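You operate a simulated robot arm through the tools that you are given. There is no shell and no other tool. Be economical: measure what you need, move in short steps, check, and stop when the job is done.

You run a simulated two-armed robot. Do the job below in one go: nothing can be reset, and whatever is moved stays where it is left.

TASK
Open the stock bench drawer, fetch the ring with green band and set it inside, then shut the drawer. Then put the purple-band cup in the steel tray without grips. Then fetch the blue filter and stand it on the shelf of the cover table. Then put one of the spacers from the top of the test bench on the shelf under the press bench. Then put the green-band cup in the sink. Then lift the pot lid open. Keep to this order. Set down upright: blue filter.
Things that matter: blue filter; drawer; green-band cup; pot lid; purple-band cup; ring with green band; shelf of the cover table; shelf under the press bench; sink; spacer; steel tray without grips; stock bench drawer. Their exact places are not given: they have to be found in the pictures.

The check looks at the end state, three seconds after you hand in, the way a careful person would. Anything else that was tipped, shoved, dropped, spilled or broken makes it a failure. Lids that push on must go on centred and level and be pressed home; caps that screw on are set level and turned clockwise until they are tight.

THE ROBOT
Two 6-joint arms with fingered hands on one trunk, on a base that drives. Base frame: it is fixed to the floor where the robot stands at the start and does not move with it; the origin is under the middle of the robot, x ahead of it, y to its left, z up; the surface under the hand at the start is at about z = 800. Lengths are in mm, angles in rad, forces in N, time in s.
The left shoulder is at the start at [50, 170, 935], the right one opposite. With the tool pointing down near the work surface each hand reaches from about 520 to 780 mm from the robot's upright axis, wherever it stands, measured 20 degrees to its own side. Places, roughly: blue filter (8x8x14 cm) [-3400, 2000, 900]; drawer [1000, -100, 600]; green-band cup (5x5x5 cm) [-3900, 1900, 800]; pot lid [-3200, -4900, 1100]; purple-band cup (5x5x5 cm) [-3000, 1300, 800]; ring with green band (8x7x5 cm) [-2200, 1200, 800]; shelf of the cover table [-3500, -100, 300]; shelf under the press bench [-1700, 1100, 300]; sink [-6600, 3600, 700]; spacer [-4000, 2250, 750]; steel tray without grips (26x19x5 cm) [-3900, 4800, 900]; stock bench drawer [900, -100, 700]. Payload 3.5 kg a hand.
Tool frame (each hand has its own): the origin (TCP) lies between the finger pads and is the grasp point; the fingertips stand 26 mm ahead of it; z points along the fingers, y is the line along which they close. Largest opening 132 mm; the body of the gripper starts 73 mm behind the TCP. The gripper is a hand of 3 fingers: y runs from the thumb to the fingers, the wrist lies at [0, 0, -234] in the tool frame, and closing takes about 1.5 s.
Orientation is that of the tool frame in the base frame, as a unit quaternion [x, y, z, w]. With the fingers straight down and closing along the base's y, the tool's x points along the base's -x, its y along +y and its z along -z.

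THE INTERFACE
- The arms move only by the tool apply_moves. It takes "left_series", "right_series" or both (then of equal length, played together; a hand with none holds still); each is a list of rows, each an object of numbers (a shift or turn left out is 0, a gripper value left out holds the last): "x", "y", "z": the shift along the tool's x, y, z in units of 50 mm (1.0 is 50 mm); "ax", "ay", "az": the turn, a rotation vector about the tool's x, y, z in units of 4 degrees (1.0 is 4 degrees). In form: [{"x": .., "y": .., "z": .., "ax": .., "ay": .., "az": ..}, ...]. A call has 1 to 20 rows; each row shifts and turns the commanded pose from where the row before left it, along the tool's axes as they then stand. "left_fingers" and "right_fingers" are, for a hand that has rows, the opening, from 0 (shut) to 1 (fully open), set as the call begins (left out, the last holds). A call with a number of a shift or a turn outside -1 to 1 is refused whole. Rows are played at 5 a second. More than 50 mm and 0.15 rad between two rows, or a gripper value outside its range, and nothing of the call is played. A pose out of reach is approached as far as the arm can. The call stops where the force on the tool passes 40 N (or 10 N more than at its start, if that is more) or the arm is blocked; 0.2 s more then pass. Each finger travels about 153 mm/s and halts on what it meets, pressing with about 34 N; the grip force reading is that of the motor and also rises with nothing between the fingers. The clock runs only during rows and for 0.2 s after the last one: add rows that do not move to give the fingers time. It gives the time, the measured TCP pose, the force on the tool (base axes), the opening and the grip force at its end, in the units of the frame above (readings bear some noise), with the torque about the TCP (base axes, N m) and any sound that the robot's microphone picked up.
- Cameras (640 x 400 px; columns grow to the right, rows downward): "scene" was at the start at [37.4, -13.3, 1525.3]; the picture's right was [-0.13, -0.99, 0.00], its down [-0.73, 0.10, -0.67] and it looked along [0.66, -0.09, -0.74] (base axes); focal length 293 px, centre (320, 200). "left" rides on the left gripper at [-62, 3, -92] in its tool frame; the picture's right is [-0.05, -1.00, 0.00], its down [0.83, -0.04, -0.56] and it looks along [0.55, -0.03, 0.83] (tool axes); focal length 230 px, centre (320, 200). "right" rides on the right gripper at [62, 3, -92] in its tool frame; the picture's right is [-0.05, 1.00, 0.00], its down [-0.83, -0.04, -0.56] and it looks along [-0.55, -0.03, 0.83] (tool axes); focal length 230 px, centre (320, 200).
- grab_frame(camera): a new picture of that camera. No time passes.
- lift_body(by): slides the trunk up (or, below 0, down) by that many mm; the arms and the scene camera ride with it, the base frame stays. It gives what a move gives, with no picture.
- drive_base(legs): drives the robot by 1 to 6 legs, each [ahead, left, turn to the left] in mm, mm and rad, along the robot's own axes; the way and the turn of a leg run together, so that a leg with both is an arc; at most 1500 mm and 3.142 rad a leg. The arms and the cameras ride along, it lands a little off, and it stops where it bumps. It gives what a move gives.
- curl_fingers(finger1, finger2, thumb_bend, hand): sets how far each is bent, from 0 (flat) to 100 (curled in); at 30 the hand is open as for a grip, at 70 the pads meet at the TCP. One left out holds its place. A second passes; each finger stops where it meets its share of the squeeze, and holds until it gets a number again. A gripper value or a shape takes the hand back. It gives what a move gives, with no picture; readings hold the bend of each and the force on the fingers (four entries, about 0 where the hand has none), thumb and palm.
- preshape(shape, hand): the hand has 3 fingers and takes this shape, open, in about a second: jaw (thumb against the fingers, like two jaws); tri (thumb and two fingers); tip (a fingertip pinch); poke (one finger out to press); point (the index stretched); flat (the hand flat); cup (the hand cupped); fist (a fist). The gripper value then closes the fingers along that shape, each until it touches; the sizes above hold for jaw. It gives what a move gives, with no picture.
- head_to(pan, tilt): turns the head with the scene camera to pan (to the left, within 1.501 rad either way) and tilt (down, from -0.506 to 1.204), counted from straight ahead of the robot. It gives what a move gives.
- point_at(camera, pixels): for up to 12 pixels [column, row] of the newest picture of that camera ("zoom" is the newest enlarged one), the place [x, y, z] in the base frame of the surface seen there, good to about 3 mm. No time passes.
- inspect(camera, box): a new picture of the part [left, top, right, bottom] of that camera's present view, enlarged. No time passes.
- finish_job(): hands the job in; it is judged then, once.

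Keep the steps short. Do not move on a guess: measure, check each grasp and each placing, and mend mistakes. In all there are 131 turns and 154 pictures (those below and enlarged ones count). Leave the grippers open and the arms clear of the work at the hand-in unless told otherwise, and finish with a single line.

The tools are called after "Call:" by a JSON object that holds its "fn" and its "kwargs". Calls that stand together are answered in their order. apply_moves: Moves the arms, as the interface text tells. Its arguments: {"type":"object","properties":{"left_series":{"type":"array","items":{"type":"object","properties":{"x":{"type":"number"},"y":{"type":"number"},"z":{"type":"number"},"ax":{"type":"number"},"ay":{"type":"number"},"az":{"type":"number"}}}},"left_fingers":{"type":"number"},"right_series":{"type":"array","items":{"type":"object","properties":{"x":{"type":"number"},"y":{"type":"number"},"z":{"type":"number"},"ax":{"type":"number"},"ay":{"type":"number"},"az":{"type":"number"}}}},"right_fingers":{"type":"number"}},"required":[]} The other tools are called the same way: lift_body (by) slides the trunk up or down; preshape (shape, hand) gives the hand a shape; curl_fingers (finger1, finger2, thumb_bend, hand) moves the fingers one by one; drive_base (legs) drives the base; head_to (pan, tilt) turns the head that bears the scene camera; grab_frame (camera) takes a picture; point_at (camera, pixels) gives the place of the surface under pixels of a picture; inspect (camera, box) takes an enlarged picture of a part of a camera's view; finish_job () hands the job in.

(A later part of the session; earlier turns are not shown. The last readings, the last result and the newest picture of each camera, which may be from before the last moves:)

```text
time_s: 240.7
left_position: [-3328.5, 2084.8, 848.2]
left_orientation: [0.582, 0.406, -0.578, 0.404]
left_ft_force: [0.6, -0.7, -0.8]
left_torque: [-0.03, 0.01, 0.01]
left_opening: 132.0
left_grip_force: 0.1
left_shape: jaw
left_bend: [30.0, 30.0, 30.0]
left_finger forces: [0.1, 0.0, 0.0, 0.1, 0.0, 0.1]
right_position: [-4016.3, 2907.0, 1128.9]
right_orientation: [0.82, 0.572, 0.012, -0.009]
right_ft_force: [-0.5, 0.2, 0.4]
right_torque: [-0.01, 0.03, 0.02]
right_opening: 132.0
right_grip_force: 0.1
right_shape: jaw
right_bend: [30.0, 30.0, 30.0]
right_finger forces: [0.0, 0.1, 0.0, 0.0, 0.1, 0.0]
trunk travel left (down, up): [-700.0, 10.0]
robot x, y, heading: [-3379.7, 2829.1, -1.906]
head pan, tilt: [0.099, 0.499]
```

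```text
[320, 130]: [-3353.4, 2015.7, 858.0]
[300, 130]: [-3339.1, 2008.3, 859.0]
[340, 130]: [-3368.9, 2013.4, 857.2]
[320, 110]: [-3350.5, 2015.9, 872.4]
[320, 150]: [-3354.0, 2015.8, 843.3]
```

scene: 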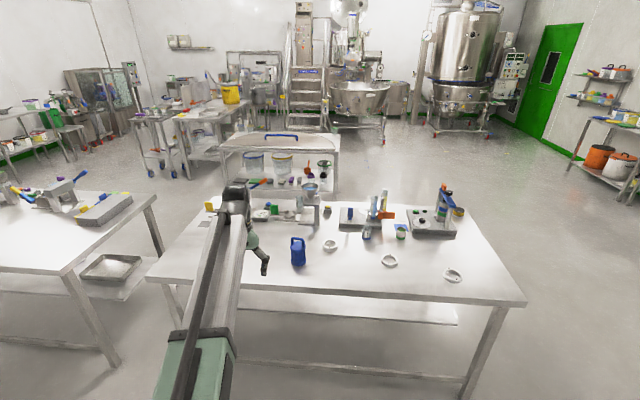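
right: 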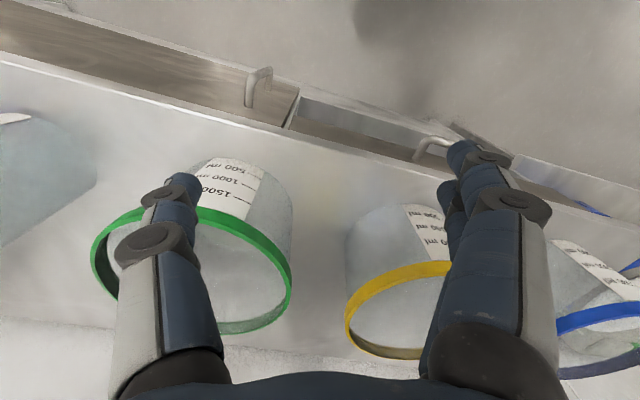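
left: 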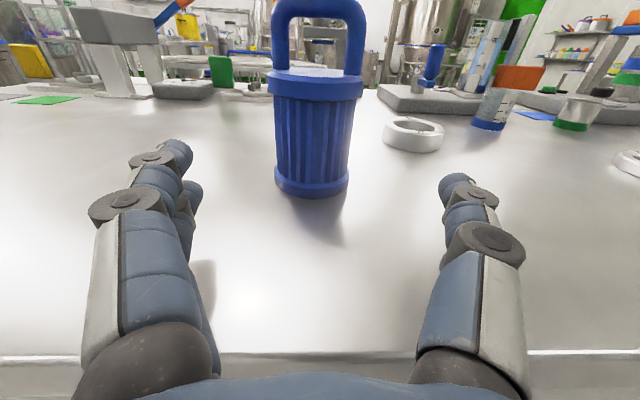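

Well centred. Reach forward 103 mm and close.

Call:
{"fn": "apply_moves", "kwargs": {"left_series": [{"z": 0.4, "y": 0.04}, {"z": 0.4, "y": 0.04}, {"z": 0.4}, {"z": 0.4}, {"z": 0.45}, {}]}}

Call:
{"fn": "grab_frame", "kwargs": {"camera": "left"}}

Call:
{"fn": "apply_moves", "kwargs": {"left_fingers": 0, "left_series": [{}, {}, {}, {}, {}, {}, {}, {}]}}

Call:
{"fn": "grab_frame", "kwargs": {"camera": "left"}}

```text
time_s: 242.1
left_position: [-3361.2, 1986.0, 848.7]
left_orientation: [0.583, 0.406, -0.577, 0.402]
left_ft_force: [-0.9, 0.2, -1.4]
left_torque: [-0.03, 0.03, -0.01]
left_opening: 131.9
left_grip_force: 0.0
left_shape: jaw
left_bend: [30.0, 30.0, 30.0]
left_finger forces: [0.0, 0.0, 0.1, 0.0, 0.0, 0.0]
right_position: [-4018.0, 2906.5, 1128.8]
right_orientation: [0.82, 0.572, 0.012, -0.009]
right_ft_force: [-0.6, 0.4, 0.6]
right_torque: [0.0, 0.0, -0.01]
right_opening: 131.9
right_grip_force: 0.1
right_shape: jaw
right_bend: [30.0, 30.0, 30.0]
right_finger forces: [0.1, 0.0, 0.1, 0.0, 0.1, 0.0]
trunk travel left (down, up): [-700.0, 10.0]
robot x, y, heading: [-3377.4, 2831.4, -1.905]
head pan, tilt: [0.099, 0.499]
```

```text
86 pictures are left
```

left: 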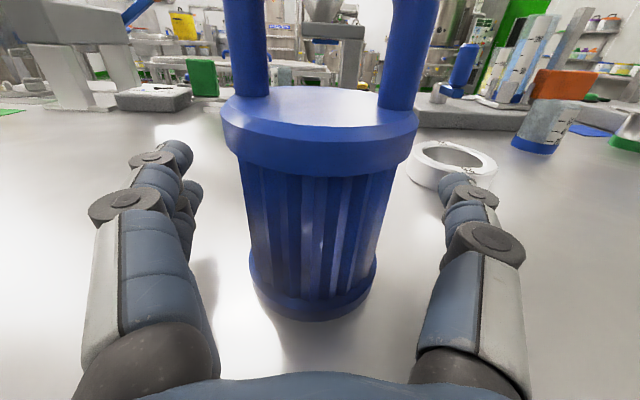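

```text
time_s: 243.9
left_position: [-3363.2, 1986.5, 849.1]
left_orientation: [0.581, 0.407, -0.578, 0.404]
left_ft_force: [-0.7, 0.3, -0.2]
left_torque: [-0.03, -0.02, -0.01]
left_opening: 56.9
left_grip_force: 34.2
left_shape: jaw
left_bend: [73.0, 73.0, 74.0]
left_finger forces: [15.8, 15.8, 0.0, 0.0, 29.9, 0.0]
right_position: [-4017.5, 2907.1, 1129.1]
right_orientation: [0.82, 0.572, 0.011, -0.009]
right_ft_force: [0.1, -0.3, -0.4]
right_torque: [-0.01, 0.01, -0.02]
right_opening: 131.7
right_grip_force: 0.1
right_shape: jaw
right_bend: [30.0, 30.0, 30.0]
right_finger forces: [0.1, 0.1, 0.0, 0.0, 0.1, 0.0]
trunk travel left (down, up): [-700.0, 10.0]
robot x, y, heading: [-3374.4, 2829.5, -1.906]
head pan, tilt: [0.099, 0.499]
```

```text
85 pictures are left
```

left: 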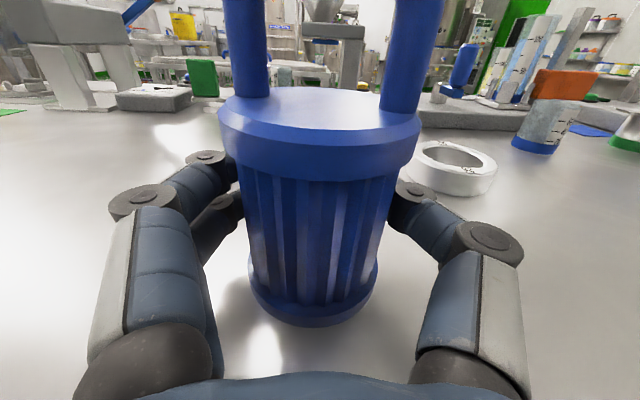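

Grip good. Lift 100 mm and check; then drive around the west end of the test bench.

Call:
{"fn": "apply_moves", "kwargs": {"left_series": [{"x": -0.4}, {"x": -0.6}, {"x": -0.6}, {"x": -0.6}, {}]}}

Call:
{"fn": "drive_base", "kwargs": {"legs": [[-220, 0, 0], [60, -1000, 0], [500, -600, 0], [1500, 300, 0]]}}

Call:
{"fn": "head_to", "kwargs": {"pan": 0.5, "tilt": 0.5}}

Call:
{"fn": "grab_frame", "kwargs": {"camera": "scene"}}

Call:
{"fn": "grab_frame", "kwargs": {"camera": "left"}}

```text
time_s: 245.1
left_position: [-3363.3, 1983.9, 958.9]
left_orientation: [0.583, 0.407, -0.577, 0.403]
left_ft_force: [-0.1, 1.0, -1.6]
left_torque: [0.0, 0.0, 0.01]
left_opening: 57.0
left_grip_force: 34.0
left_shape: jaw
left_bend: [73.0, 73.0, 74.0]
left_finger forces: [15.6, 16.3, 0.0, 0.1, 29.8, 0.1]
right_position: [-4016.9, 2908.2, 1129.2]
right_orientation: [0.82, 0.572, 0.011, -0.01]
right_ft_force: [0.0, -0.8, 0.6]
right_torque: [0.01, 0.01, -0.01]
right_opening: 131.9
right_grip_force: 0.1
right_shape: jaw
right_bend: [30.0, 30.0, 30.0]
right_finger forces: [0.1, 0.1, 0.0, 0.0, 0.1, 0.1]
trunk travel left (down, up): [-700.0, 10.0]
robot x, y, heading: [-3376.8, 2824.3, -1.903]
head pan, tilt: [0.099, 0.499]
```

```text
refused: leg 4 is longer than a leg can be; nothing moved
```

```text
time_s: 246.0
left_position: [-3362.1, 1985.1, 958.5]
left_orientation: [0.582, 0.407, -0.577, 0.403]
left_ft_force: [0.0, 0.1, -1.7]
left_torque: [0.01, 0.01, 0.04]
left_opening: 56.9
left_grip_force: 34.0
left_shape: jaw
left_bend: [73.0, 73.0, 74.0]
left_finger forces: [15.7, 16.3, 0.0, 0.0, 29.8, 0.0]
right_position: [-4017.9, 2907.6, 1129.6]
right_orientation: [0.82, 0.572, 0.012, -0.009]
right_ft_force: [0.3, 0.3, -0.1]
right_torque: [-0.01, 0.0, 0.0]
right_opening: 132.0
right_grip_force: 0.0
right_shape: jaw
right_bend: [30.0, 30.0, 30.0]
right_finger forces: [0.0, 0.0, 0.1, 0.1, 0.0, 0.1]
trunk travel left (down, up): [-700.0, 10.0]
robot x, y, heading: [-3379.7, 2827.3, -1.905]
head pan, tilt: [0.499, 0.499]
```

```text
84 pictures are left
```

scene: 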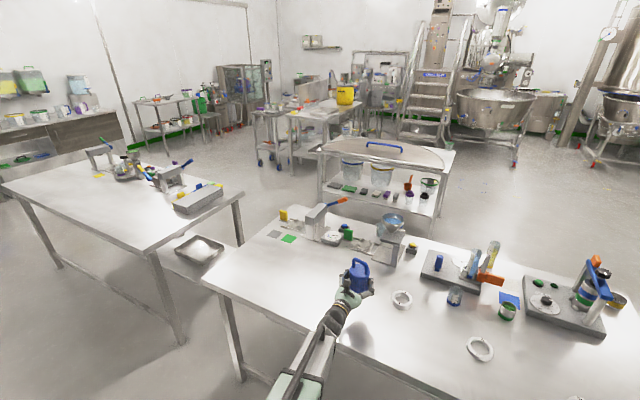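

```text
83 pictures are left
```

left: 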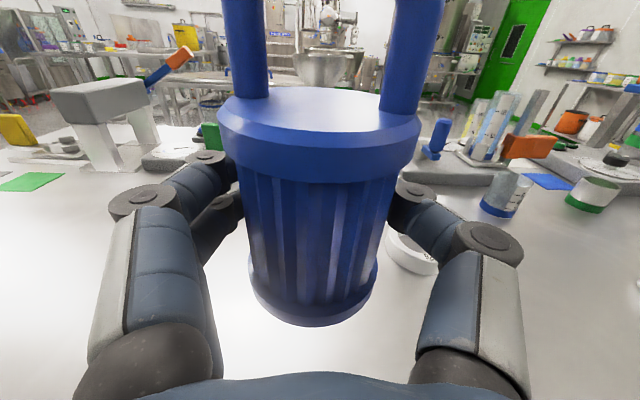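

Filter held well. Zoom on the cover table's shelf.

Call:
{"fn": "inspect", "kwargs": {"camera": "scene", "box": [310, 130, 470, 230]}}

Call:
{"fn": "point_at", "kwargs": {"camera": "zoom", "pixels": [[50, 250], [500, 345], [240, 260], [300, 285], [420, 265], [150, 245], [345, 255], [40, 90], [530, 130], [490, 230], [440, 300], [60, 215]]}}

```text
4.00 times, centred on (390, 180) of scene
```

zoom: 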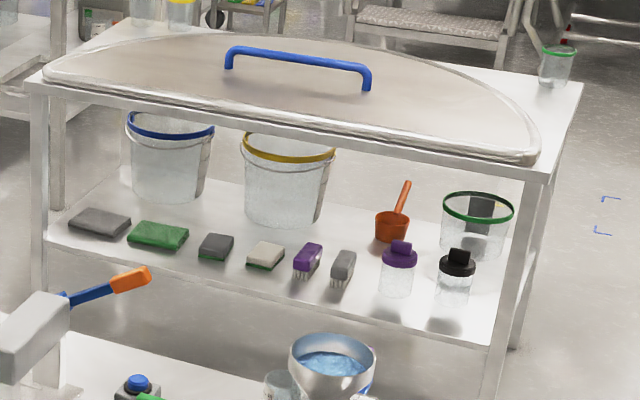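

```text
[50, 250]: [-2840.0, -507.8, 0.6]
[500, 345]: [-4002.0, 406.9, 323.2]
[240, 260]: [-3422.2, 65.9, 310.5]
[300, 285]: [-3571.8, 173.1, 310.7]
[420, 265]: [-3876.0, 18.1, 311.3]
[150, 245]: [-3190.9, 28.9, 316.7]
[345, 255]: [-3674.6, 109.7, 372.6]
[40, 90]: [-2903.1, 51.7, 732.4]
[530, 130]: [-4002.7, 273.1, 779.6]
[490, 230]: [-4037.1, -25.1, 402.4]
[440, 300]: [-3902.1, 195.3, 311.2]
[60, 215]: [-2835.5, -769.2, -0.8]
```

Shelf z≈311. Measure the free strip between the items and the shelf's north edge.

Call:
{"fn": "point_at", "kwargs": {"camera": "zoom", "pixels": [[300, 297], [300, 300], [300, 283], [265, 272], [398, 318], [398, 300], [455, 330], [455, 310], [343, 306], [343, 292], [215, 266], [470, 310]]}}

```text
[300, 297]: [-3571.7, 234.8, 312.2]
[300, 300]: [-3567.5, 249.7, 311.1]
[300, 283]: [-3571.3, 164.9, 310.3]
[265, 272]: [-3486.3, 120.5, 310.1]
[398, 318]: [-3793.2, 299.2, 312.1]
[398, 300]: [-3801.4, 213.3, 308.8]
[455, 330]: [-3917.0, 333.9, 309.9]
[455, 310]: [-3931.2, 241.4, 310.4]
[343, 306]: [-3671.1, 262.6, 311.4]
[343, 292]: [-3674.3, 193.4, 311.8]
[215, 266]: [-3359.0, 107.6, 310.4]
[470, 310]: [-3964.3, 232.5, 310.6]
```

I'll place it on the free strip in front of the jars at about (-3910,305). Retract the arm a bit, then drive around the west end to a point north-west of the cover table.

Call:
{"fn": "apply_moves", "kwargs": {"left_series": [{"z": -0.6}, {"z": -0.6}, {"z": -0.6}, {}]}}

Call:
{"fn": "drive_base", "kwargs": {"legs": [[-220, 0, 0], [60, -1000, 0], [500, -600, 0], [700, 314, 0], [692, 314, 0]]}}

Call:
{"fn": "head_to", "kwargs": {"pan": 0.7, "tilt": 0.6}}

Call:
{"fn": "grab_frame", "kwargs": {"camera": "scene"}}

```text
time_s: 247.0
left_position: [-3333.8, 2069.2, 956.6]
left_orientation: [0.582, 0.405, -0.579, 0.403]
left_ft_force: [0.0, 0.3, -1.4]
left_torque: [-0.03, 0.03, 0.01]
left_opening: 57.0
left_grip_force: 34.2
left_shape: jaw
left_bend: [73.0, 73.0, 74.0]
left_finger forces: [15.7, 16.3, 0.1, 0.0, 29.9, 0.1]
right_position: [-4017.0, 2906.1, 1129.6]
right_orientation: [0.821, 0.571, 0.012, -0.009]
right_ft_force: [-0.6, 0.3, -0.4]
right_torque: [0.0, -0.03, -0.01]
right_opening: 131.8
right_grip_force: 0.0
right_shape: jaw
right_bend: [30.0, 30.0, 30.0]
right_finger forces: [0.1, 0.1, 0.1, 0.1, 0.0, 0.1]
trunk travel left (down, up): [-700.0, 10.0]
robot x, y, heading: [-3379.3, 2826.6, -1.909]
head pan, tilt: [0.499, 0.499]
```

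```text
time_s: 264.8
left_position: [-4862.6, 735.7, 956.8]
left_orientation: [0.587, 0.401, -0.581, 0.397]
left_ft_force: [-0.3, -0.6, -2.0]
left_torque: [0.0, -0.01, 0.0]
left_opening: 56.9
left_grip_force: 34.1
left_shape: jaw
left_bend: [73.0, 73.0, 74.0]
left_finger forces: [15.5, 16.2, 0.0, 0.0, 29.7, 0.0]
right_position: [-5531.0, 1586.5, 1128.6]
right_orientation: [0.826, 0.564, 0.012, -0.008]
right_ft_force: [-0.7, -0.4, 0.2]
right_torque: [0.01, -0.03, 0.02]
right_opening: 131.9
right_grip_force: 0.1
right_shape: jaw
right_bend: [30.0, 30.0, 30.0]
right_finger forces: [0.1, 0.0, 0.1, 0.0, 0.0, 0.1]
trunk travel left (down, up): [-700.0, 10.0]
robot x, y, heading: [-4892.1, 1493.3, -1.925]
head pan, tilt: [0.499, 0.499]
```

```text
time_s: 265.6
left_position: [-4863.5, 736.0, 958.0]
left_orientation: [0.586, 0.4, -0.582, 0.398]
left_ft_force: [0.0, 0.4, -0.5]
left_torque: [0.01, -0.01, -0.01]
left_opening: 56.9
left_grip_force: 33.6
left_shape: jaw
left_bend: [73.0, 73.0, 74.0]
left_finger forces: [15.5, 16.1, 0.0, 0.1, 29.6, 0.0]
right_position: [-5530.5, 1586.5, 1129.9]
right_orientation: [0.826, 0.564, 0.012, -0.009]
right_ft_force: [-0.3, 0.5, -0.1]
right_torque: [0.02, -0.01, 0.02]
right_opening: 132.2
right_grip_force: 0.0
right_shape: jaw
right_bend: [30.0, 30.0, 30.0]
right_finger forces: [0.0, 0.1, 0.0, 0.0, 0.0, 0.0]
trunk travel left (down, up): [-700.0, 10.0]
robot x, y, heading: [-4894.4, 1495.2, -1.926]
head pan, tilt: [0.7, 0.6]
```

```text
81 pictures are left
```

scene: 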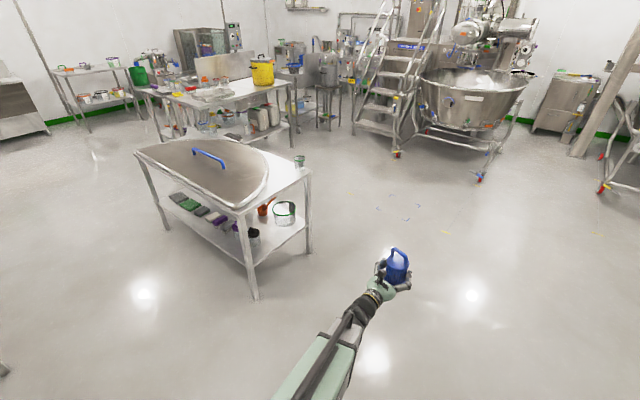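

Lower the trunk 560 mm so the filter hangs just above shelf height, square up, and strafe in front of the shelf.

Call:
{"fn": "lift_body", "kwargs": {"by": -560}}

Call:
{"fn": "drive_base", "kwargs": {"legs": [[0, 0, 0.037], [-9, 700, 0]]}}

Call:
{"fn": "head_to", "kwargs": {"pan": 0.45, "tilt": 0.6}}

Call:
{"fn": "grab_frame", "kwargs": {"camera": "scene"}}

```text
refused: -560 is not a number from -400 to 400
```

```text
time_s: 269.8
left_position: [-4159.8, 529.8, 958.0]
left_orientation: [0.577, 0.413, -0.573, 0.41]
left_ft_force: [0.2, -0.3, -2.0]
left_torque: [0.01, -0.02, 0.01]
left_opening: 56.6
left_grip_force: 34.3
left_shape: jaw
left_bend: [73.0, 73.0, 74.0]
left_finger forces: [15.5, 16.2, 0.0, 0.1, 29.7, 0.0]
right_position: [-4864.0, 1351.2, 1129.4]
right_orientation: [0.813, 0.582, 0.011, -0.01]
right_ft_force: [0.5, -0.3, -0.7]
right_torque: [0.0, 0.02, -0.02]
right_opening: 131.9
right_grip_force: 0.1
right_shape: jaw
right_bend: [30.0, 30.0, 30.0]
right_finger forces: [0.1, 0.0, 0.1, 0.0, 0.0, 0.1]
trunk travel left (down, up): [-700.0, 10.0]
robot x, y, heading: [-4222.8, 1285.2, -1.884]
head pan, tilt: [0.7, 0.6]
```

```text
time_s: 270.6
left_position: [-4159.3, 529.5, 957.8]
left_orientation: [0.577, 0.413, -0.573, 0.41]
left_ft_force: [0.0, 0.4, -1.0]
left_torque: [0.0, 0.04, 0.03]
left_opening: 56.9
left_grip_force: 33.8
left_shape: jaw
left_bend: [73.0, 73.0, 74.0]
left_finger forces: [15.6, 16.2, 0.0, 0.0, 29.7, 0.0]
right_position: [-4862.9, 1351.8, 1129.0]
right_orientation: [0.813, 0.582, 0.011, -0.01]
right_ft_force: [0.1, -0.5, -0.2]
right_torque: [0.01, -0.02, -0.02]
right_opening: 132.1
right_grip_force: 0.1
right_shape: jaw
right_bend: [30.0, 30.0, 30.0]
right_finger forces: [0.1, 0.0, 0.0, 0.0, 0.0, 0.0]
trunk travel left (down, up): [-700.0, 10.0]
robot x, y, heading: [-4220.1, 1286.5, -1.882]
head pan, tilt: [0.45, 0.6]
```

```text
80 pictures are left
```

scene: 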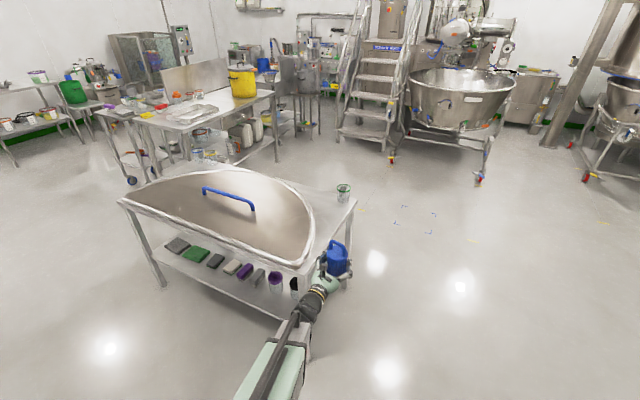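

Measure the shelf edge, leg and jars from here.

Call:
{"fn": "inspect", "kwargs": {"camera": "scene", "box": [210, 240, 330, 340]}}

Call:
{"fn": "point_at", "kwargs": {"camera": "zoom", "pixels": [[300, 240], [350, 270], [390, 290], [320, 290], [250, 255], [380, 330], [420, 330], [420, 390], [445, 400], [350, 300], [300, 225], [440, 260]]}}

```text
4.00 times, centred on (270, 290) of scene
```

zoom: 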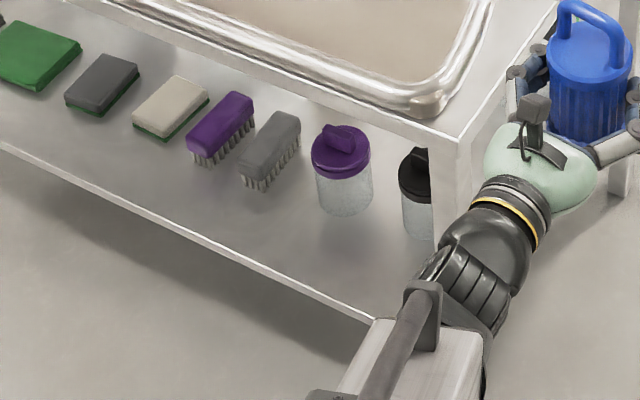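

```text
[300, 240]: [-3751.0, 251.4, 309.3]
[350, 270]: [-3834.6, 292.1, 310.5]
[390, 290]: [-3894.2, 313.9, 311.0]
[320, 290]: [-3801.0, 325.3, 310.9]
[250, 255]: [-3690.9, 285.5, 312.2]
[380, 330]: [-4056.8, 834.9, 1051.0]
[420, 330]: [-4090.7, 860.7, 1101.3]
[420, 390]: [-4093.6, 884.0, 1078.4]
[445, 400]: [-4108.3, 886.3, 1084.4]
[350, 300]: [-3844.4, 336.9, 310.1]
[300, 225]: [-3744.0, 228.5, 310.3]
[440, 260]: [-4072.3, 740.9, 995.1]
```

Target spot (-3802,280): about 50 mm inside the edge, clear of the purple jar. Strafe left 416, then lower the trunk.

Call:
{"fn": "drive_base", "kwargs": {"legs": [[0, 416, 0]]}}

Call:
{"fn": "lift_body", "kwargs": {"by": -380}}

Call:
{"fn": "head_to", "kwargs": {"pan": 0.4, "tilt": 0.7}}

Call:
{"fn": "grab_frame", "kwargs": {"camera": "scene"}}

```text
time_s: 273.1
left_position: [-3771.1, 401.6, 957.6]
left_orientation: [0.579, 0.412, -0.574, 0.407]
left_ft_force: [0.0, 0.5, -0.9]
left_torque: [-0.05, 0.02, -0.08]
left_opening: 56.8
left_grip_force: 34.3
left_shape: jaw
left_bend: [73.0, 73.0, 74.0]
left_finger forces: [15.6, 16.2, 0.1, 0.1, 29.7, 0.1]
right_position: [-4470.8, 1226.1, 1130.2]
right_orientation: [0.814, 0.58, 0.011, -0.01]
right_ft_force: [0.3, 0.1, 0.2]
right_torque: [-0.01, 0.01, 0.01]
right_opening: 132.0
right_grip_force: 0.0
right_shape: jaw
right_bend: [30.0, 30.0, 30.0]
right_finger forces: [0.0, 0.1, 0.0, 0.0, 0.0, 0.0]
trunk travel left (down, up): [-700.0, 10.0]
robot x, y, heading: [-3829.6, 1160.1, -1.883]
head pan, tilt: [0.45, 0.6]
```

```text
time_s: 276.8
left_position: [-3772.2, 402.1, 577.0]
left_orientation: [0.578, 0.411, -0.574, 0.408]
left_ft_force: [0.4, 0.3, -1.8]
left_torque: [0.0, -0.02, -0.01]
left_opening: 56.6
left_grip_force: 33.5
left_shape: jaw
left_bend: [73.0, 73.0, 74.0]
left_finger forces: [15.6, 16.3, 0.0, 0.1, 29.7, 0.1]
right_position: [-4472.0, 1227.2, 749.7]
right_orientation: [0.814, 0.58, 0.012, -0.01]
right_ft_force: [0.2, 0.2, 0.2]
right_torque: [-0.01, 0.02, 0.01]
right_opening: 132.1
right_grip_force: 0.1
right_shape: jaw
right_bend: [30.0, 30.0, 30.0]
right_finger forces: [0.1, 0.0, 0.1, 0.0, 0.1, 0.1]
trunk travel left (down, up): [-320.0, 390.0]
robot x, y, heading: [-3828.7, 1161.0, -1.889]
head pan, tilt: [0.45, 0.6]
```

```text
time_s: 277.4
left_position: [-3771.0, 402.5, 577.5]
left_orientation: [0.578, 0.413, -0.573, 0.409]
left_ft_force: [0.1, -0.4, -1.5]
left_torque: [0.01, -0.03, -0.02]
left_opening: 56.6
left_grip_force: 34.0
left_shape: jaw
left_bend: [73.0, 73.0, 74.0]
left_finger forces: [15.6, 16.2, 0.0, 0.0, 29.7, 0.1]
right_position: [-4472.3, 1227.0, 749.9]
right_orientation: [0.814, 0.58, 0.012, -0.009]
right_ft_force: [-0.2, -0.1, 0.4]
right_torque: [-0.02, 0.01, 0.0]
right_opening: 131.7
right_grip_force: 0.1
right_shape: jaw
right_bend: [30.0, 30.0, 30.0]
right_finger forces: [0.0, 0.1, 0.1, 0.1, 0.1, 0.0]
trunk travel left (down, up): [-320.0, 390.0]
robot x, y, heading: [-3835.1, 1159.3, -1.884]
head pan, tilt: [0.4, 0.7]
```

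```text
78 pictures are left
```

scene: 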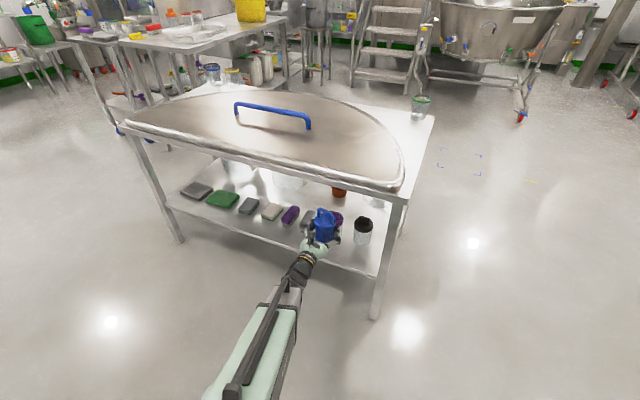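

Lower another 185 mm and view from the hand camera.

Call:
{"fn": "lift_body", "kwargs": {"by": -185}}

Call:
{"fn": "grab_frame", "kwargs": {"camera": "left"}}

Call:
{"fn": "inspect", "kwargs": {"camera": "scene", "box": [240, 140, 420, 280]}}

```text
time_s: 279.5
left_position: [-3771.6, 401.2, 392.9]
left_orientation: [0.578, 0.412, -0.574, 0.409]
left_ft_force: [-0.5, -0.1, -2.0]
left_torque: [0.03, 0.01, -0.01]
left_opening: 56.7
left_grip_force: 34.1
left_shape: jaw
left_bend: [73.0, 73.0, 74.0]
left_finger forces: [15.5, 16.2, 0.1, 0.0, 29.6, 0.0]
right_position: [-4472.3, 1226.7, 563.7]
right_orientation: [0.815, 0.58, 0.012, -0.01]
right_ft_force: [0.1, -0.2, -0.2]
right_torque: [-0.02, 0.0, -0.01]
right_opening: 131.8
right_grip_force: 0.1
right_shape: jaw
right_bend: [30.0, 30.0, 30.0]
right_finger forces: [0.0, 0.1, 0.1, 0.0, 0.0, 0.0]
trunk travel left (down, up): [-135.0, 575.0]
robot x, y, heading: [-3832.0, 1158.3, -1.888]
head pan, tilt: [0.4, 0.7]
```

```text
77 pictures are left
```

left: 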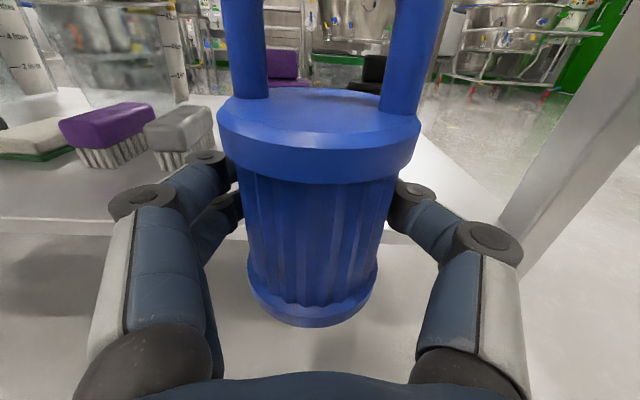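

```text
2.86 times, centred on (330, 210) of scene
```

zoom: 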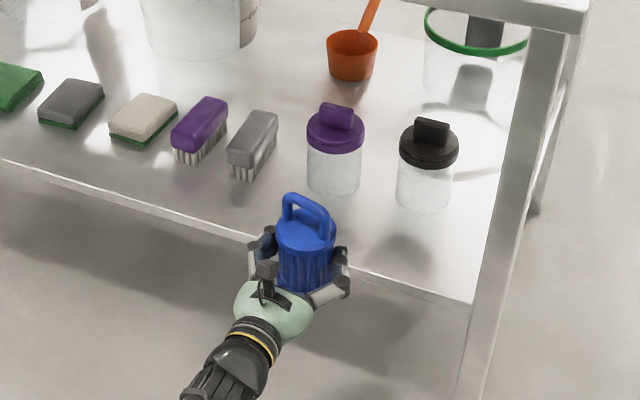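

Measure jar bottoms and edge in this closer view.

Call:
{"fn": "point_at", "kwargs": {"camera": "zoom", "pixels": [[333, 198], [380, 215], [390, 240], [420, 270], [370, 262], [423, 213], [250, 200], [250, 232], [220, 222], [430, 285], [225, 190]]}}

```text
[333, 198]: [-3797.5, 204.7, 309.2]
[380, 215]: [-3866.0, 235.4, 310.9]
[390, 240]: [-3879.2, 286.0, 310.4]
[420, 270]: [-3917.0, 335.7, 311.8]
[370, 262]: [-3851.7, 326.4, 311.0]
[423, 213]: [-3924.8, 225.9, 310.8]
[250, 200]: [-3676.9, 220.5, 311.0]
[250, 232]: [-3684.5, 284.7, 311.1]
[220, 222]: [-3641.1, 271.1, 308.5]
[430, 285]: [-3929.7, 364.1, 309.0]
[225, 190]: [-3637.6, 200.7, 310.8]
```

Target (-3795,266). Drive ahead 115, then finish with the arm.

Call:
{"fn": "drive_base", "kwargs": {"legs": [[115, 18, 0]]}}

Call:
{"fn": "inspect", "kwargs": {"camera": "scene", "box": [240, 140, 420, 280]}}

```text
time_s: 280.7
left_position: [-3791.4, 287.0, 393.6]
left_orientation: [0.578, 0.411, -0.574, 0.408]
left_ft_force: [0.6, -0.5, -1.0]
left_torque: [0.02, 0.02, 0.04]
left_opening: 56.9
left_grip_force: 34.0
left_shape: jaw
left_bend: [73.0, 73.0, 74.0]
left_finger forces: [15.6, 16.1, 0.1, 0.0, 29.8, 0.0]
right_position: [-4491.1, 1112.8, 564.4]
right_orientation: [0.814, 0.58, 0.012, -0.009]
right_ft_force: [-0.3, 0.5, -0.4]
right_torque: [-0.03, 0.01, 0.01]
right_opening: 131.9
right_grip_force: 0.0
right_shape: jaw
right_bend: [30.0, 30.0, 30.0]
right_finger forces: [0.1, 0.0, 0.0, 0.0, 0.0, 0.0]
trunk travel left (down, up): [-135.0, 575.0]
robot x, y, heading: [-3851.6, 1043.9, -1.89]
head pan, tilt: [0.4, 0.7]
```

```text
2.86 times, centred on (330, 210) of scene
```

zoom: 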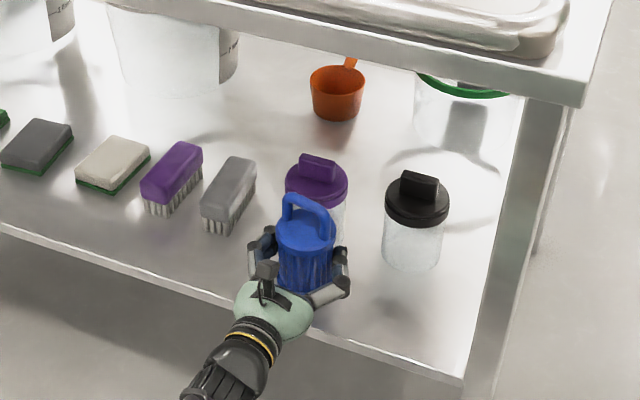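

Move 20 mm forward and lower ~33 mm.

Call:
{"fn": "apply_moves", "kwargs": {"left_series": [{"z": 0.4}, {"x": 0.25}, {"x": 0.2}, {"x": 0.12}, {"x": 0.04}, {"x": 0.03}, {}]}}

Call:
{"fn": "inspect", "kwargs": {"camera": "scene", "box": [240, 160, 400, 270]}}

Call:
{"fn": "grab_frame", "kwargs": {"camera": "left"}}

```text
time_s: 282.3
left_position: [-3798.1, 269.0, 360.7]
left_orientation: [0.578, 0.412, -0.573, 0.408]
left_ft_force: [0.2, -0.1, -0.9]
left_torque: [-0.04, 0.0, 0.02]
left_opening: 56.9
left_grip_force: 33.8
left_shape: jaw
left_bend: [73.0, 73.0, 74.0]
left_finger forces: [15.6, 16.1, 0.0, 0.0, 29.8, 0.0]
right_position: [-4491.5, 1112.5, 564.8]
right_orientation: [0.814, 0.58, 0.011, -0.01]
right_ft_force: [-0.5, -0.8, -0.1]
right_torque: [-0.02, 0.01, 0.01]
right_opening: 131.8
right_grip_force: 0.1
right_shape: jaw
right_bend: [30.0, 30.0, 30.0]
right_finger forces: [0.1, 0.1, 0.0, 0.1, 0.0, 0.1]
trunk travel left (down, up): [-135.0, 575.0]
robot x, y, heading: [-3848.0, 1045.7, -1.884]
head pan, tilt: [0.4, 0.7]
```

```text
3.64 times, centred on (320, 215) of scene
```

zoom: 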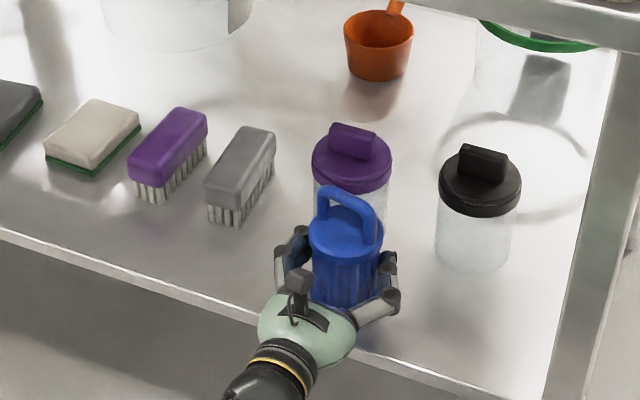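

```text
73 pictures are left
```

left: 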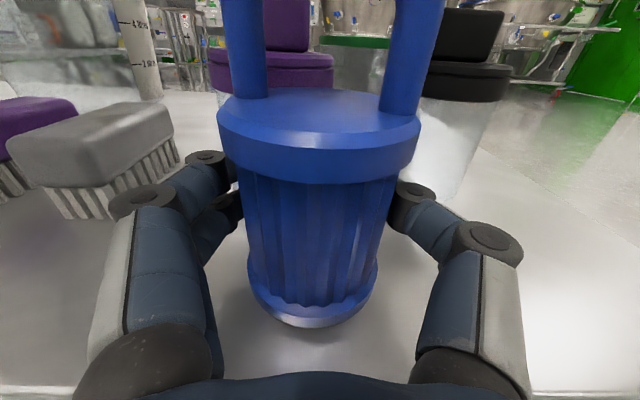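

Nearly touching. Nudge down to contact, then open.

Call:
{"fn": "apply_moves", "kwargs": {"left_series": [{"x": 0.03}, {"x": 0.03}, {}]}}

Call:
{"fn": "apply_moves", "kwargs": {"left_fingers": 0.75, "left_series": [{}, {}, {}, {}]}}

Call:
{"fn": "apply_moves", "kwargs": {"left_series": [{"z": -0.3}, {"z": -0.4}, {"z": -0.5}, {}]}}

Call:
{"fn": "grab_frame", "kwargs": {"camera": "left"}}

```text
time_s: 283.1
left_position: [-3798.0, 268.0, 358.5]
left_orientation: [0.578, 0.411, -0.574, 0.408]
left_ft_force: [0.2, 0.5, 1.1]
left_torque: [0.01, 0.01, 0.02]
left_opening: 56.9
left_grip_force: 34.2
left_shape: jaw
left_bend: [73.0, 73.0, 74.0]
left_finger forces: [16.0, 15.8, 0.0, 0.0, 29.7, 0.0]
right_position: [-4491.4, 1113.0, 563.6]
right_orientation: [0.815, 0.579, 0.012, -0.009]
right_ft_force: [0.0, 0.3, 0.4]
right_torque: [-0.03, 0.03, 0.04]
right_opening: 131.8
right_grip_force: 0.0
right_shape: jaw
right_bend: [30.0, 30.0, 30.0]
right_finger forces: [0.1, 0.0, 0.0, 0.0, 0.1, 0.0]
trunk travel left (down, up): [-135.0, 575.0]
robot x, y, heading: [-3850.1, 1042.4, -1.887]
head pan, tilt: [0.4, 0.7]
```

```text
time_s: 284.1
left_position: [-3798.0, 268.6, 358.2]
left_orientation: [0.578, 0.411, -0.574, 0.408]
left_ft_force: [0.4, -1.2, -0.2]
left_torque: [0.03, 0.04, -0.02]
left_opening: 98.8
left_grip_force: 0.0
left_shape: jaw
left_bend: [64.0, 64.0, 60.0]
left_finger forces: [0.0, 0.0, 0.1, 0.0, 0.1, 0.1]
right_position: [-4490.7, 1112.4, 565.1]
right_orientation: [0.814, 0.58, 0.012, -0.009]
right_ft_force: [0.0, -0.5, 1.2]
right_torque: [-0.01, -0.01, 0.0]
right_opening: 131.6
right_grip_force: 0.0
right_shape: jaw
right_bend: [30.0, 30.0, 30.0]
right_finger forces: [0.0, 0.0, 0.0, 0.0, 0.1, 0.0]
trunk travel left (down, up): [-135.0, 575.0]
robot x, y, heading: [-3847.4, 1046.7, -1.885]
head pan, tilt: [0.4, 0.7]
```

```text
time_s: 285.1
left_position: [-3779.8, 326.4, 357.0]
left_orientation: [0.579, 0.412, -0.574, 0.408]
left_ft_force: [0.2, -0.9, -0.2]
left_torque: [-0.04, -0.01, -0.01]
left_opening: 98.4
left_grip_force: 0.0
left_shape: jaw
left_bend: [64.0, 64.0, 60.0]
left_finger forces: [0.0, 0.0, 0.1, 0.1, 0.1, 0.1]
right_position: [-4491.3, 1112.4, 564.1]
right_orientation: [0.814, 0.58, 0.012, -0.01]
right_ft_force: [-0.1, 0.0, 0.5]
right_torque: [0.02, -0.02, -0.01]
right_opening: 131.8
right_grip_force: 0.0
right_shape: jaw
right_bend: [30.0, 30.0, 30.0]
right_finger forces: [0.0, 0.0, 0.1, 0.1, 0.1, 0.0]
trunk travel left (down, up): [-135.0, 575.0]
robot x, y, heading: [-3845.7, 1041.2, -1.885]
head pan, tilt: [0.4, 0.7]
```

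```text
72 pictures are left
```

left: 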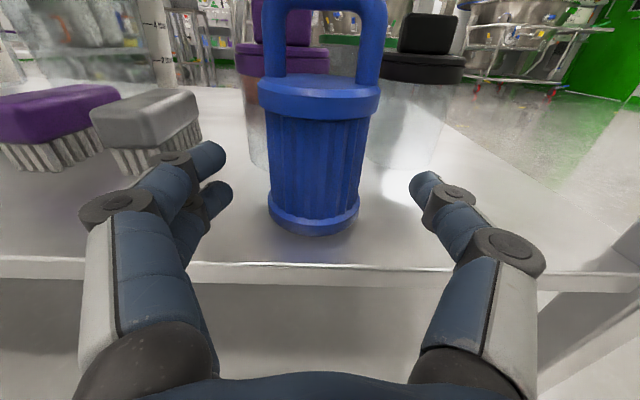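

Filter stands upright on the shelf. Back off, raise the trunk, and leave the corridor westward.

Call:
{"fn": "drive_base", "kwargs": {"legs": [[-100, 0, 0]]}}

Call:
{"fn": "lift_body", "kwargs": {"by": 400}}

Call:
{"fn": "lift_body", "kwargs": {"by": 165}}

Call:
{"fn": "inspect", "kwargs": {"camera": "scene", "box": [200, 180, 400, 310]}}

Call:
{"fn": "drive_base", "kwargs": {"legs": [[0, -1100, 0], [-692, -314, 0], [-700, -314, 0]]}}

Call:
{"fn": "apply_moves", "kwargs": {"left_fingers": 1, "left_series": [{"ay": 1}, {"ay": 1}, {"ay": 1}, {"ay": 1}, {"ay": 1}, {"ay": 1}, {"ay": 1}, {"ay": 1}, {"ay": 1}, {"ay": 1}, {"ay": 1}, {"ay": 1}, {"ay": 1}, {"ay": 1}, {"ay": 1}, {"ay": 1}, {"ay": 1}, {"ay": 1}, {"ay": 1}, {"ay": 1}]}}

Call:
{"fn": "apply_moves", "kwargs": {"left_series": [{"ay": 1}, {"ay": 1}, {"ay": 0.5}, {"z": -0.9}, {"z": -0.9}, {"z": -0.9}, {}]}}

```text
time_s: 286.3
left_position: [-3746.7, 421.6, 357.6]
left_orientation: [0.577, 0.412, -0.574, 0.409]
left_ft_force: [0.4, 0.0, 0.4]
left_torque: [-0.01, 0.0, 0.0]
left_opening: 98.7
left_grip_force: 0.0
left_shape: jaw
left_bend: [64.0, 64.0, 60.0]
left_finger forces: [0.0, 0.0, 0.0, 0.0, 0.0, 0.1]
right_position: [-4459.8, 1206.0, 563.7]
right_orientation: [0.814, 0.581, 0.012, -0.009]
right_ft_force: [0.5, -0.2, -0.5]
right_torque: [0.0, 0.0, 0.02]
right_opening: 132.0
right_grip_force: 0.0
right_shape: jaw
right_bend: [30.0, 30.0, 30.0]
right_finger forces: [0.1, 0.0, 0.0, 0.0, 0.0, 0.1]
trunk travel left (down, up): [-135.0, 575.0]
robot x, y, heading: [-3821.3, 1140.4, -1.882]
head pan, tilt: [0.4, 0.7]
```

```text
time_s: 290.1
left_position: [-3746.0, 422.5, 758.2]
left_orientation: [0.577, 0.412, -0.574, 0.41]
left_ft_force: [0.1, -0.1, -0.7]
left_torque: [0.01, 0.04, 0.01]
left_opening: 98.7
left_grip_force: 0.0
left_shape: jaw
left_bend: [64.0, 64.0, 60.0]
left_finger forces: [0.1, 0.0, 0.0, 0.0, 0.0, 0.1]
right_position: [-4459.8, 1204.1, 964.2]
right_orientation: [0.814, 0.581, 0.011, -0.009]
right_ft_force: [0.3, -0.4, 0.3]
right_torque: [0.02, -0.01, -0.02]
right_opening: 132.2
right_grip_force: 0.1
right_shape: jaw
right_bend: [30.0, 30.0, 30.0]
right_finger forces: [0.0, 0.0, 0.0, 0.0, 0.0, 0.0]
trunk travel left (down, up): [-535.0, 175.0]
robot x, y, heading: [-3815.4, 1135.1, -1.886]
head pan, tilt: [0.4, 0.7]
```

```text
time_s: 292.0
left_position: [-3747.2, 421.4, 923.4]
left_orientation: [0.578, 0.412, -0.574, 0.409]
left_ft_force: [0.1, -0.1, 0.2]
left_torque: [0.02, 0.0, 0.03]
left_opening: 98.9
left_grip_force: 0.0
left_shape: jaw
left_bend: [64.0, 64.0, 60.0]
left_finger forces: [0.1, 0.1, 0.0, 0.0, 0.0, 0.0]
right_position: [-4459.2, 1205.4, 1128.5]
right_orientation: [0.814, 0.581, 0.012, -0.009]
right_ft_force: [0.2, 0.8, 0.7]
right_torque: [0.01, 0.0, 0.01]
right_opening: 131.9
right_grip_force: 0.0
right_shape: jaw
right_bend: [30.0, 30.0, 30.0]
right_finger forces: [0.0, 0.1, 0.0, 0.0, 0.0, 0.0]
trunk travel left (down, up): [-700.0, 10.0]
robot x, y, heading: [-3819.6, 1140.8, -1.886]
head pan, tilt: [0.4, 0.7]
```

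```text
3.08 times, centred on (300, 245) of scene
```

zoom: 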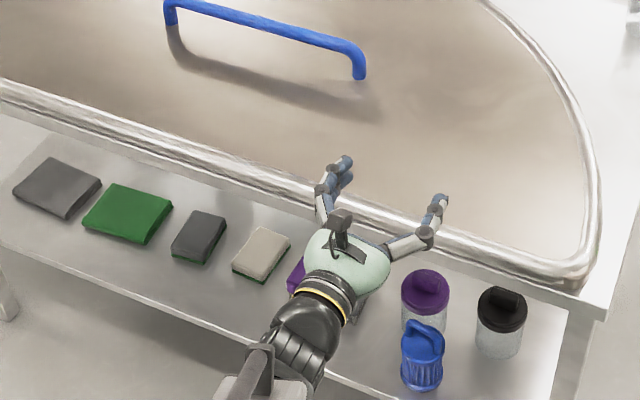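

```text
time_s: 305.0
left_position: [-4976.7, 2254.2, 924.5]
left_orientation: [0.573, 0.417, -0.57, 0.415]
left_ft_force: [-0.7, -0.2, -0.8]
left_torque: [-0.01, -0.06, -0.04]
left_opening: 98.5
left_grip_force: 0.0
left_shape: jaw
left_bend: [64.0, 64.0, 60.0]
left_finger forces: [0.1, 0.1, 0.0, 0.0, 0.0, 0.0]
right_position: [-5704.8, 3023.3, 1129.6]
right_orientation: [0.808, 0.589, 0.011, -0.009]
right_ft_force: [0.9, 0.3, 0.3]
right_torque: [0.0, 0.03, 0.0]
right_opening: 131.9
right_grip_force: 0.1
right_shape: jaw
right_bend: [30.0, 30.0, 30.0]
right_finger forces: [0.0, 0.0, 0.0, 0.0, 0.1, 0.1]
trunk travel left (down, up): [-700.0, 10.0]
robot x, y, heading: [-5067.4, 2971.7, -1.871]
head pan, tilt: [0.4, 0.7]
```

```text
time_s: 309.2
left_position: [-4977.0, 2255.0, 923.9]
left_orientation: [0.805, 0.587, -0.066, 0.049]
left_ft_force: [1.2, 0.4, -0.7]
left_torque: [0.01, -0.03, 0.03]
left_opening: 132.0
left_grip_force: 0.0
left_shape: jaw
left_bend: [30.0, 30.0, 30.0]
left_finger forces: [0.0, 0.0, 0.0, 0.0, 0.1, 0.0]
right_position: [-5705.0, 3023.5, 1129.3]
right_orientation: [0.808, 0.589, 0.011, -0.01]
right_ft_force: [0.2, 0.2, -0.5]
right_torque: [0.01, 0.04, 0.0]
right_opening: 131.9
right_grip_force: 0.1
right_shape: jaw
right_bend: [30.0, 30.0, 30.0]
right_finger forces: [0.0, 0.0, 0.0, 0.1, 0.0, 0.0]
trunk travel left (down, up): [-700.0, 10.0]
robot x, y, heading: [-5065.0, 2968.0, -1.864]
head pan, tilt: [0.4, 0.7]
```

```text
time_s: 310.8
left_position: [-4973.9, 2253.4, 1056.6]
left_orientation: [0.808, 0.589, 0.004, -0.003]
left_ft_force: [-0.4, 0.7, -0.4]
left_torque: [0.01, -0.02, 0.02]
left_opening: 132.0
left_grip_force: 0.0
left_shape: jaw
left_bend: [30.0, 30.0, 30.0]
left_finger forces: [0.1, 0.0, 0.1, 0.0, 0.1, 0.0]
right_position: [-5706.0, 3023.2, 1129.3]
right_orientation: [0.808, 0.589, 0.011, -0.01]
right_ft_force: [0.0, 0.0, 0.1]
right_torque: [-0.02, 0.0, 0.0]
right_opening: 131.9
right_grip_force: 0.1
right_shape: jaw
right_bend: [30.0, 30.0, 30.0]
right_finger forces: [0.0, 0.1, 0.0, 0.0, 0.1, 0.1]
trunk travel left (down, up): [-700.0, 10.0]
robot x, y, heading: [-5062.5, 2966.9, -1.866]
head pan, tilt: [0.4, 0.7]
```

Filter is upright on the shelf. Now move east along the north side of the test bench towards the spacer near its edge.

Call:
{"fn": "drive_base", "kwargs": {"legs": [[0, 0, -0.023], [-308, 924, 0]]}}

Call:
{"fn": "grab_frame", "kwargs": {"camera": "left"}}

Call:
{"fn": "grab_frame", "kwargs": {"camera": "scene"}}

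```text
time_s: 316.4
left_position: [-3989.2, 2244.6, 1057.9]
left_orientation: [0.817, 0.577, 0.003, -0.002]
left_ft_force: [1.3, 0.0, 1.0]
left_torque: [0.0, 0.01, 0.0]
left_opening: 132.2
left_grip_force: 0.0
left_shape: jaw
left_bend: [30.0, 30.0, 30.0]
left_finger forces: [0.0, 0.0, 0.0, 0.0, 0.0, 0.0]
right_position: [-4699.2, 3033.7, 1129.2]
right_orientation: [0.816, 0.578, 0.011, -0.008]
right_ft_force: [0.0, 0.0, -1.1]
right_torque: [-0.02, 0.02, 0.0]
right_opening: 131.7
right_grip_force: 0.1
right_shape: jaw
right_bend: [30.0, 30.0, 30.0]
right_finger forces: [0.0, 0.0, 0.1, 0.1, 0.0, 0.0]
trunk travel left (down, up): [-700.0, 10.0]
robot x, y, heading: [-4055.5, 2966.5, -1.898]
head pan, tilt: [0.4, 0.7]
```

```text
70 pictures are left
```

left: 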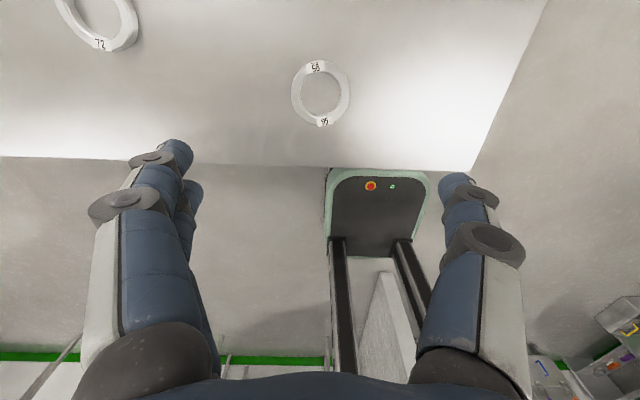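

```text
69 pictures are left
```

scene: 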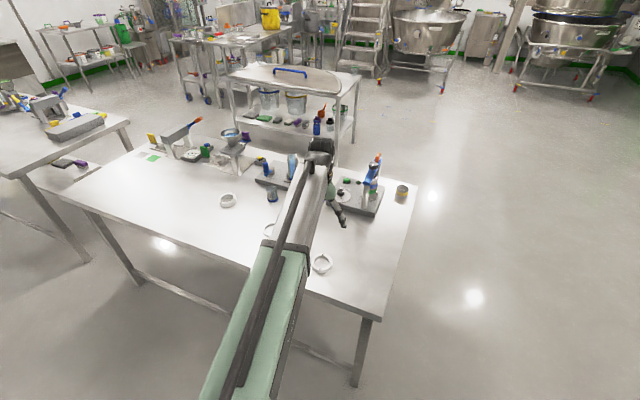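

Measure the spacer under the left hand.

Call:
{"fn": "point_at", "kwargs": {"camera": "left", "pixels": [[296, 93], [346, 93], [320, 67], [322, 121], [303, 73], [338, 73], [321, 93]]}}

Call:
{"fn": "inspect", "kwargs": {"camera": "left", "box": [260, 40, 380, 140]}}

```text
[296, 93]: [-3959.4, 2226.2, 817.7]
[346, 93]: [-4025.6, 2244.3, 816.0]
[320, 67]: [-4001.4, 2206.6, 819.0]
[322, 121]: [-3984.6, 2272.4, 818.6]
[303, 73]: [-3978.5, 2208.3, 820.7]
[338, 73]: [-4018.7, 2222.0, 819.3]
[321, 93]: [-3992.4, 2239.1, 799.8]
```

```text
4.00 times, centred on (320, 90) of left
```

zoom: 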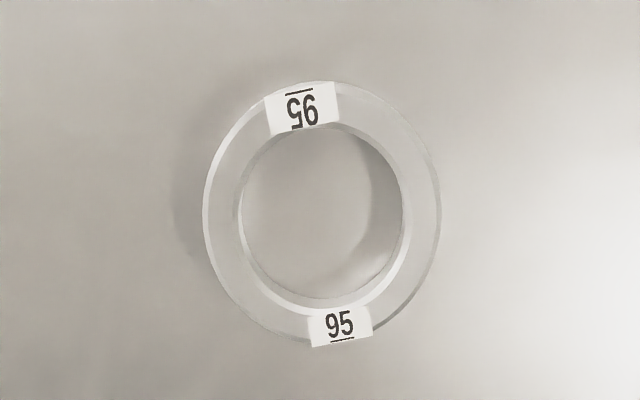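

Centre (-3993,2238), 20 mm tall. Descend to z≈828 and grip.

Call:
{"fn": "apply_moves", "kwargs": {"left_fingers": 0.9, "left_series": [{"x": -0.16, "y": -0.03}, {"z": 0.7}, {"z": 0.7}, {"z": 0.7}, {"z": 0.7}, {"z": 0.7}, {"z": 0.5}, {"z": 0.3}, {"z": 0.28}, {}]}}

Call:
{"fn": "grab_frame", "kwargs": {"camera": "left"}}

Call:
{"fn": "apply_moves", "kwargs": {"left_fingers": 0, "left_series": [{}, {}, {}, {}, {}, {}, {}, {}]}}

Call:
{"fn": "grab_frame", "kwargs": {"camera": "left"}}

```text
time_s: 318.6
left_position: [-3992.6, 2236.3, 828.7]
left_orientation: [0.816, 0.578, 0.003, -0.002]
left_ft_force: [0.1, 0.0, -0.2]
left_torque: [0.01, -0.01, 0.01]
left_opening: 119.2
left_grip_force: 0.1
left_shape: jaw
left_bend: [47.0, 47.0, 44.0]
left_finger forces: [0.0, 0.1, 0.0, 0.0, 0.1, 0.1]
right_position: [-4699.8, 3034.1, 1128.7]
right_orientation: [0.816, 0.578, 0.011, -0.009]
right_ft_force: [0.5, -0.4, -0.2]
right_torque: [0.0, 0.03, -0.03]
right_opening: 131.7
right_grip_force: 0.1
right_shape: jaw
right_bend: [30.0, 30.0, 30.0]
right_finger forces: [0.0, 0.1, 0.0, 0.1, 0.1, 0.0]
trunk travel left (down, up): [-700.0, 10.0]
robot x, y, heading: [-4059.8, 2962.7, -1.892]
head pan, tilt: [0.4, 0.7]
```

```text
67 pictures are left
```

left: 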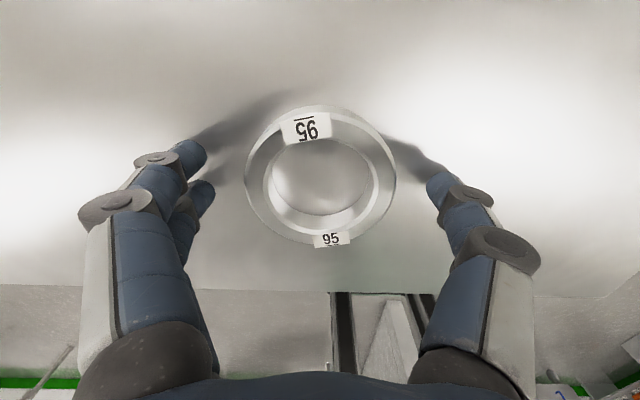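

```text
time_s: 320.4
left_position: [-3992.4, 2237.9, 828.9]
left_orientation: [0.816, 0.578, 0.003, -0.002]
left_ft_force: [0.4, 0.3, -0.1]
left_torque: [-0.03, 0.02, 0.02]
left_opening: 68.3
left_grip_force: 33.6
left_shape: jaw
left_bend: [73.0, 72.0, 70.0]
left_finger forces: [15.3, 15.2, 0.1, 0.1, 30.6, 0.0]
right_position: [-4698.6, 3033.8, 1128.6]
right_orientation: [0.816, 0.578, 0.011, -0.009]
right_ft_force: [-0.8, 0.0, -0.4]
right_torque: [-0.03, -0.01, 0.04]
right_opening: 131.9
right_grip_force: 0.1
right_shape: jaw
right_bend: [30.0, 30.0, 30.0]
right_finger forces: [0.0, 0.0, 0.0, 0.1, 0.0, 0.1]
trunk travel left (down, up): [-700.0, 10.0]
robot x, y, heading: [-4059.0, 2958.0, -1.897]
head pan, tilt: [0.4, 0.7]
```

```text
66 pictures are left
```

left: 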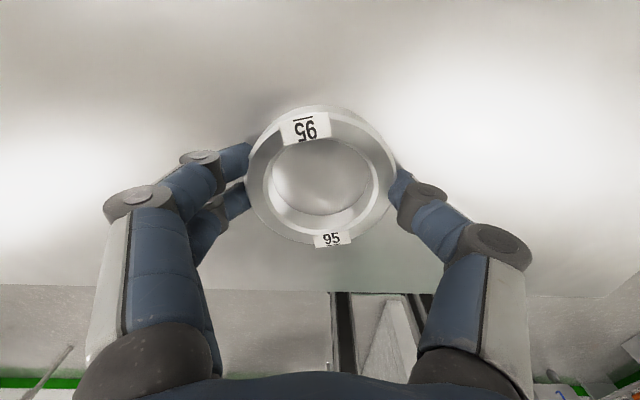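

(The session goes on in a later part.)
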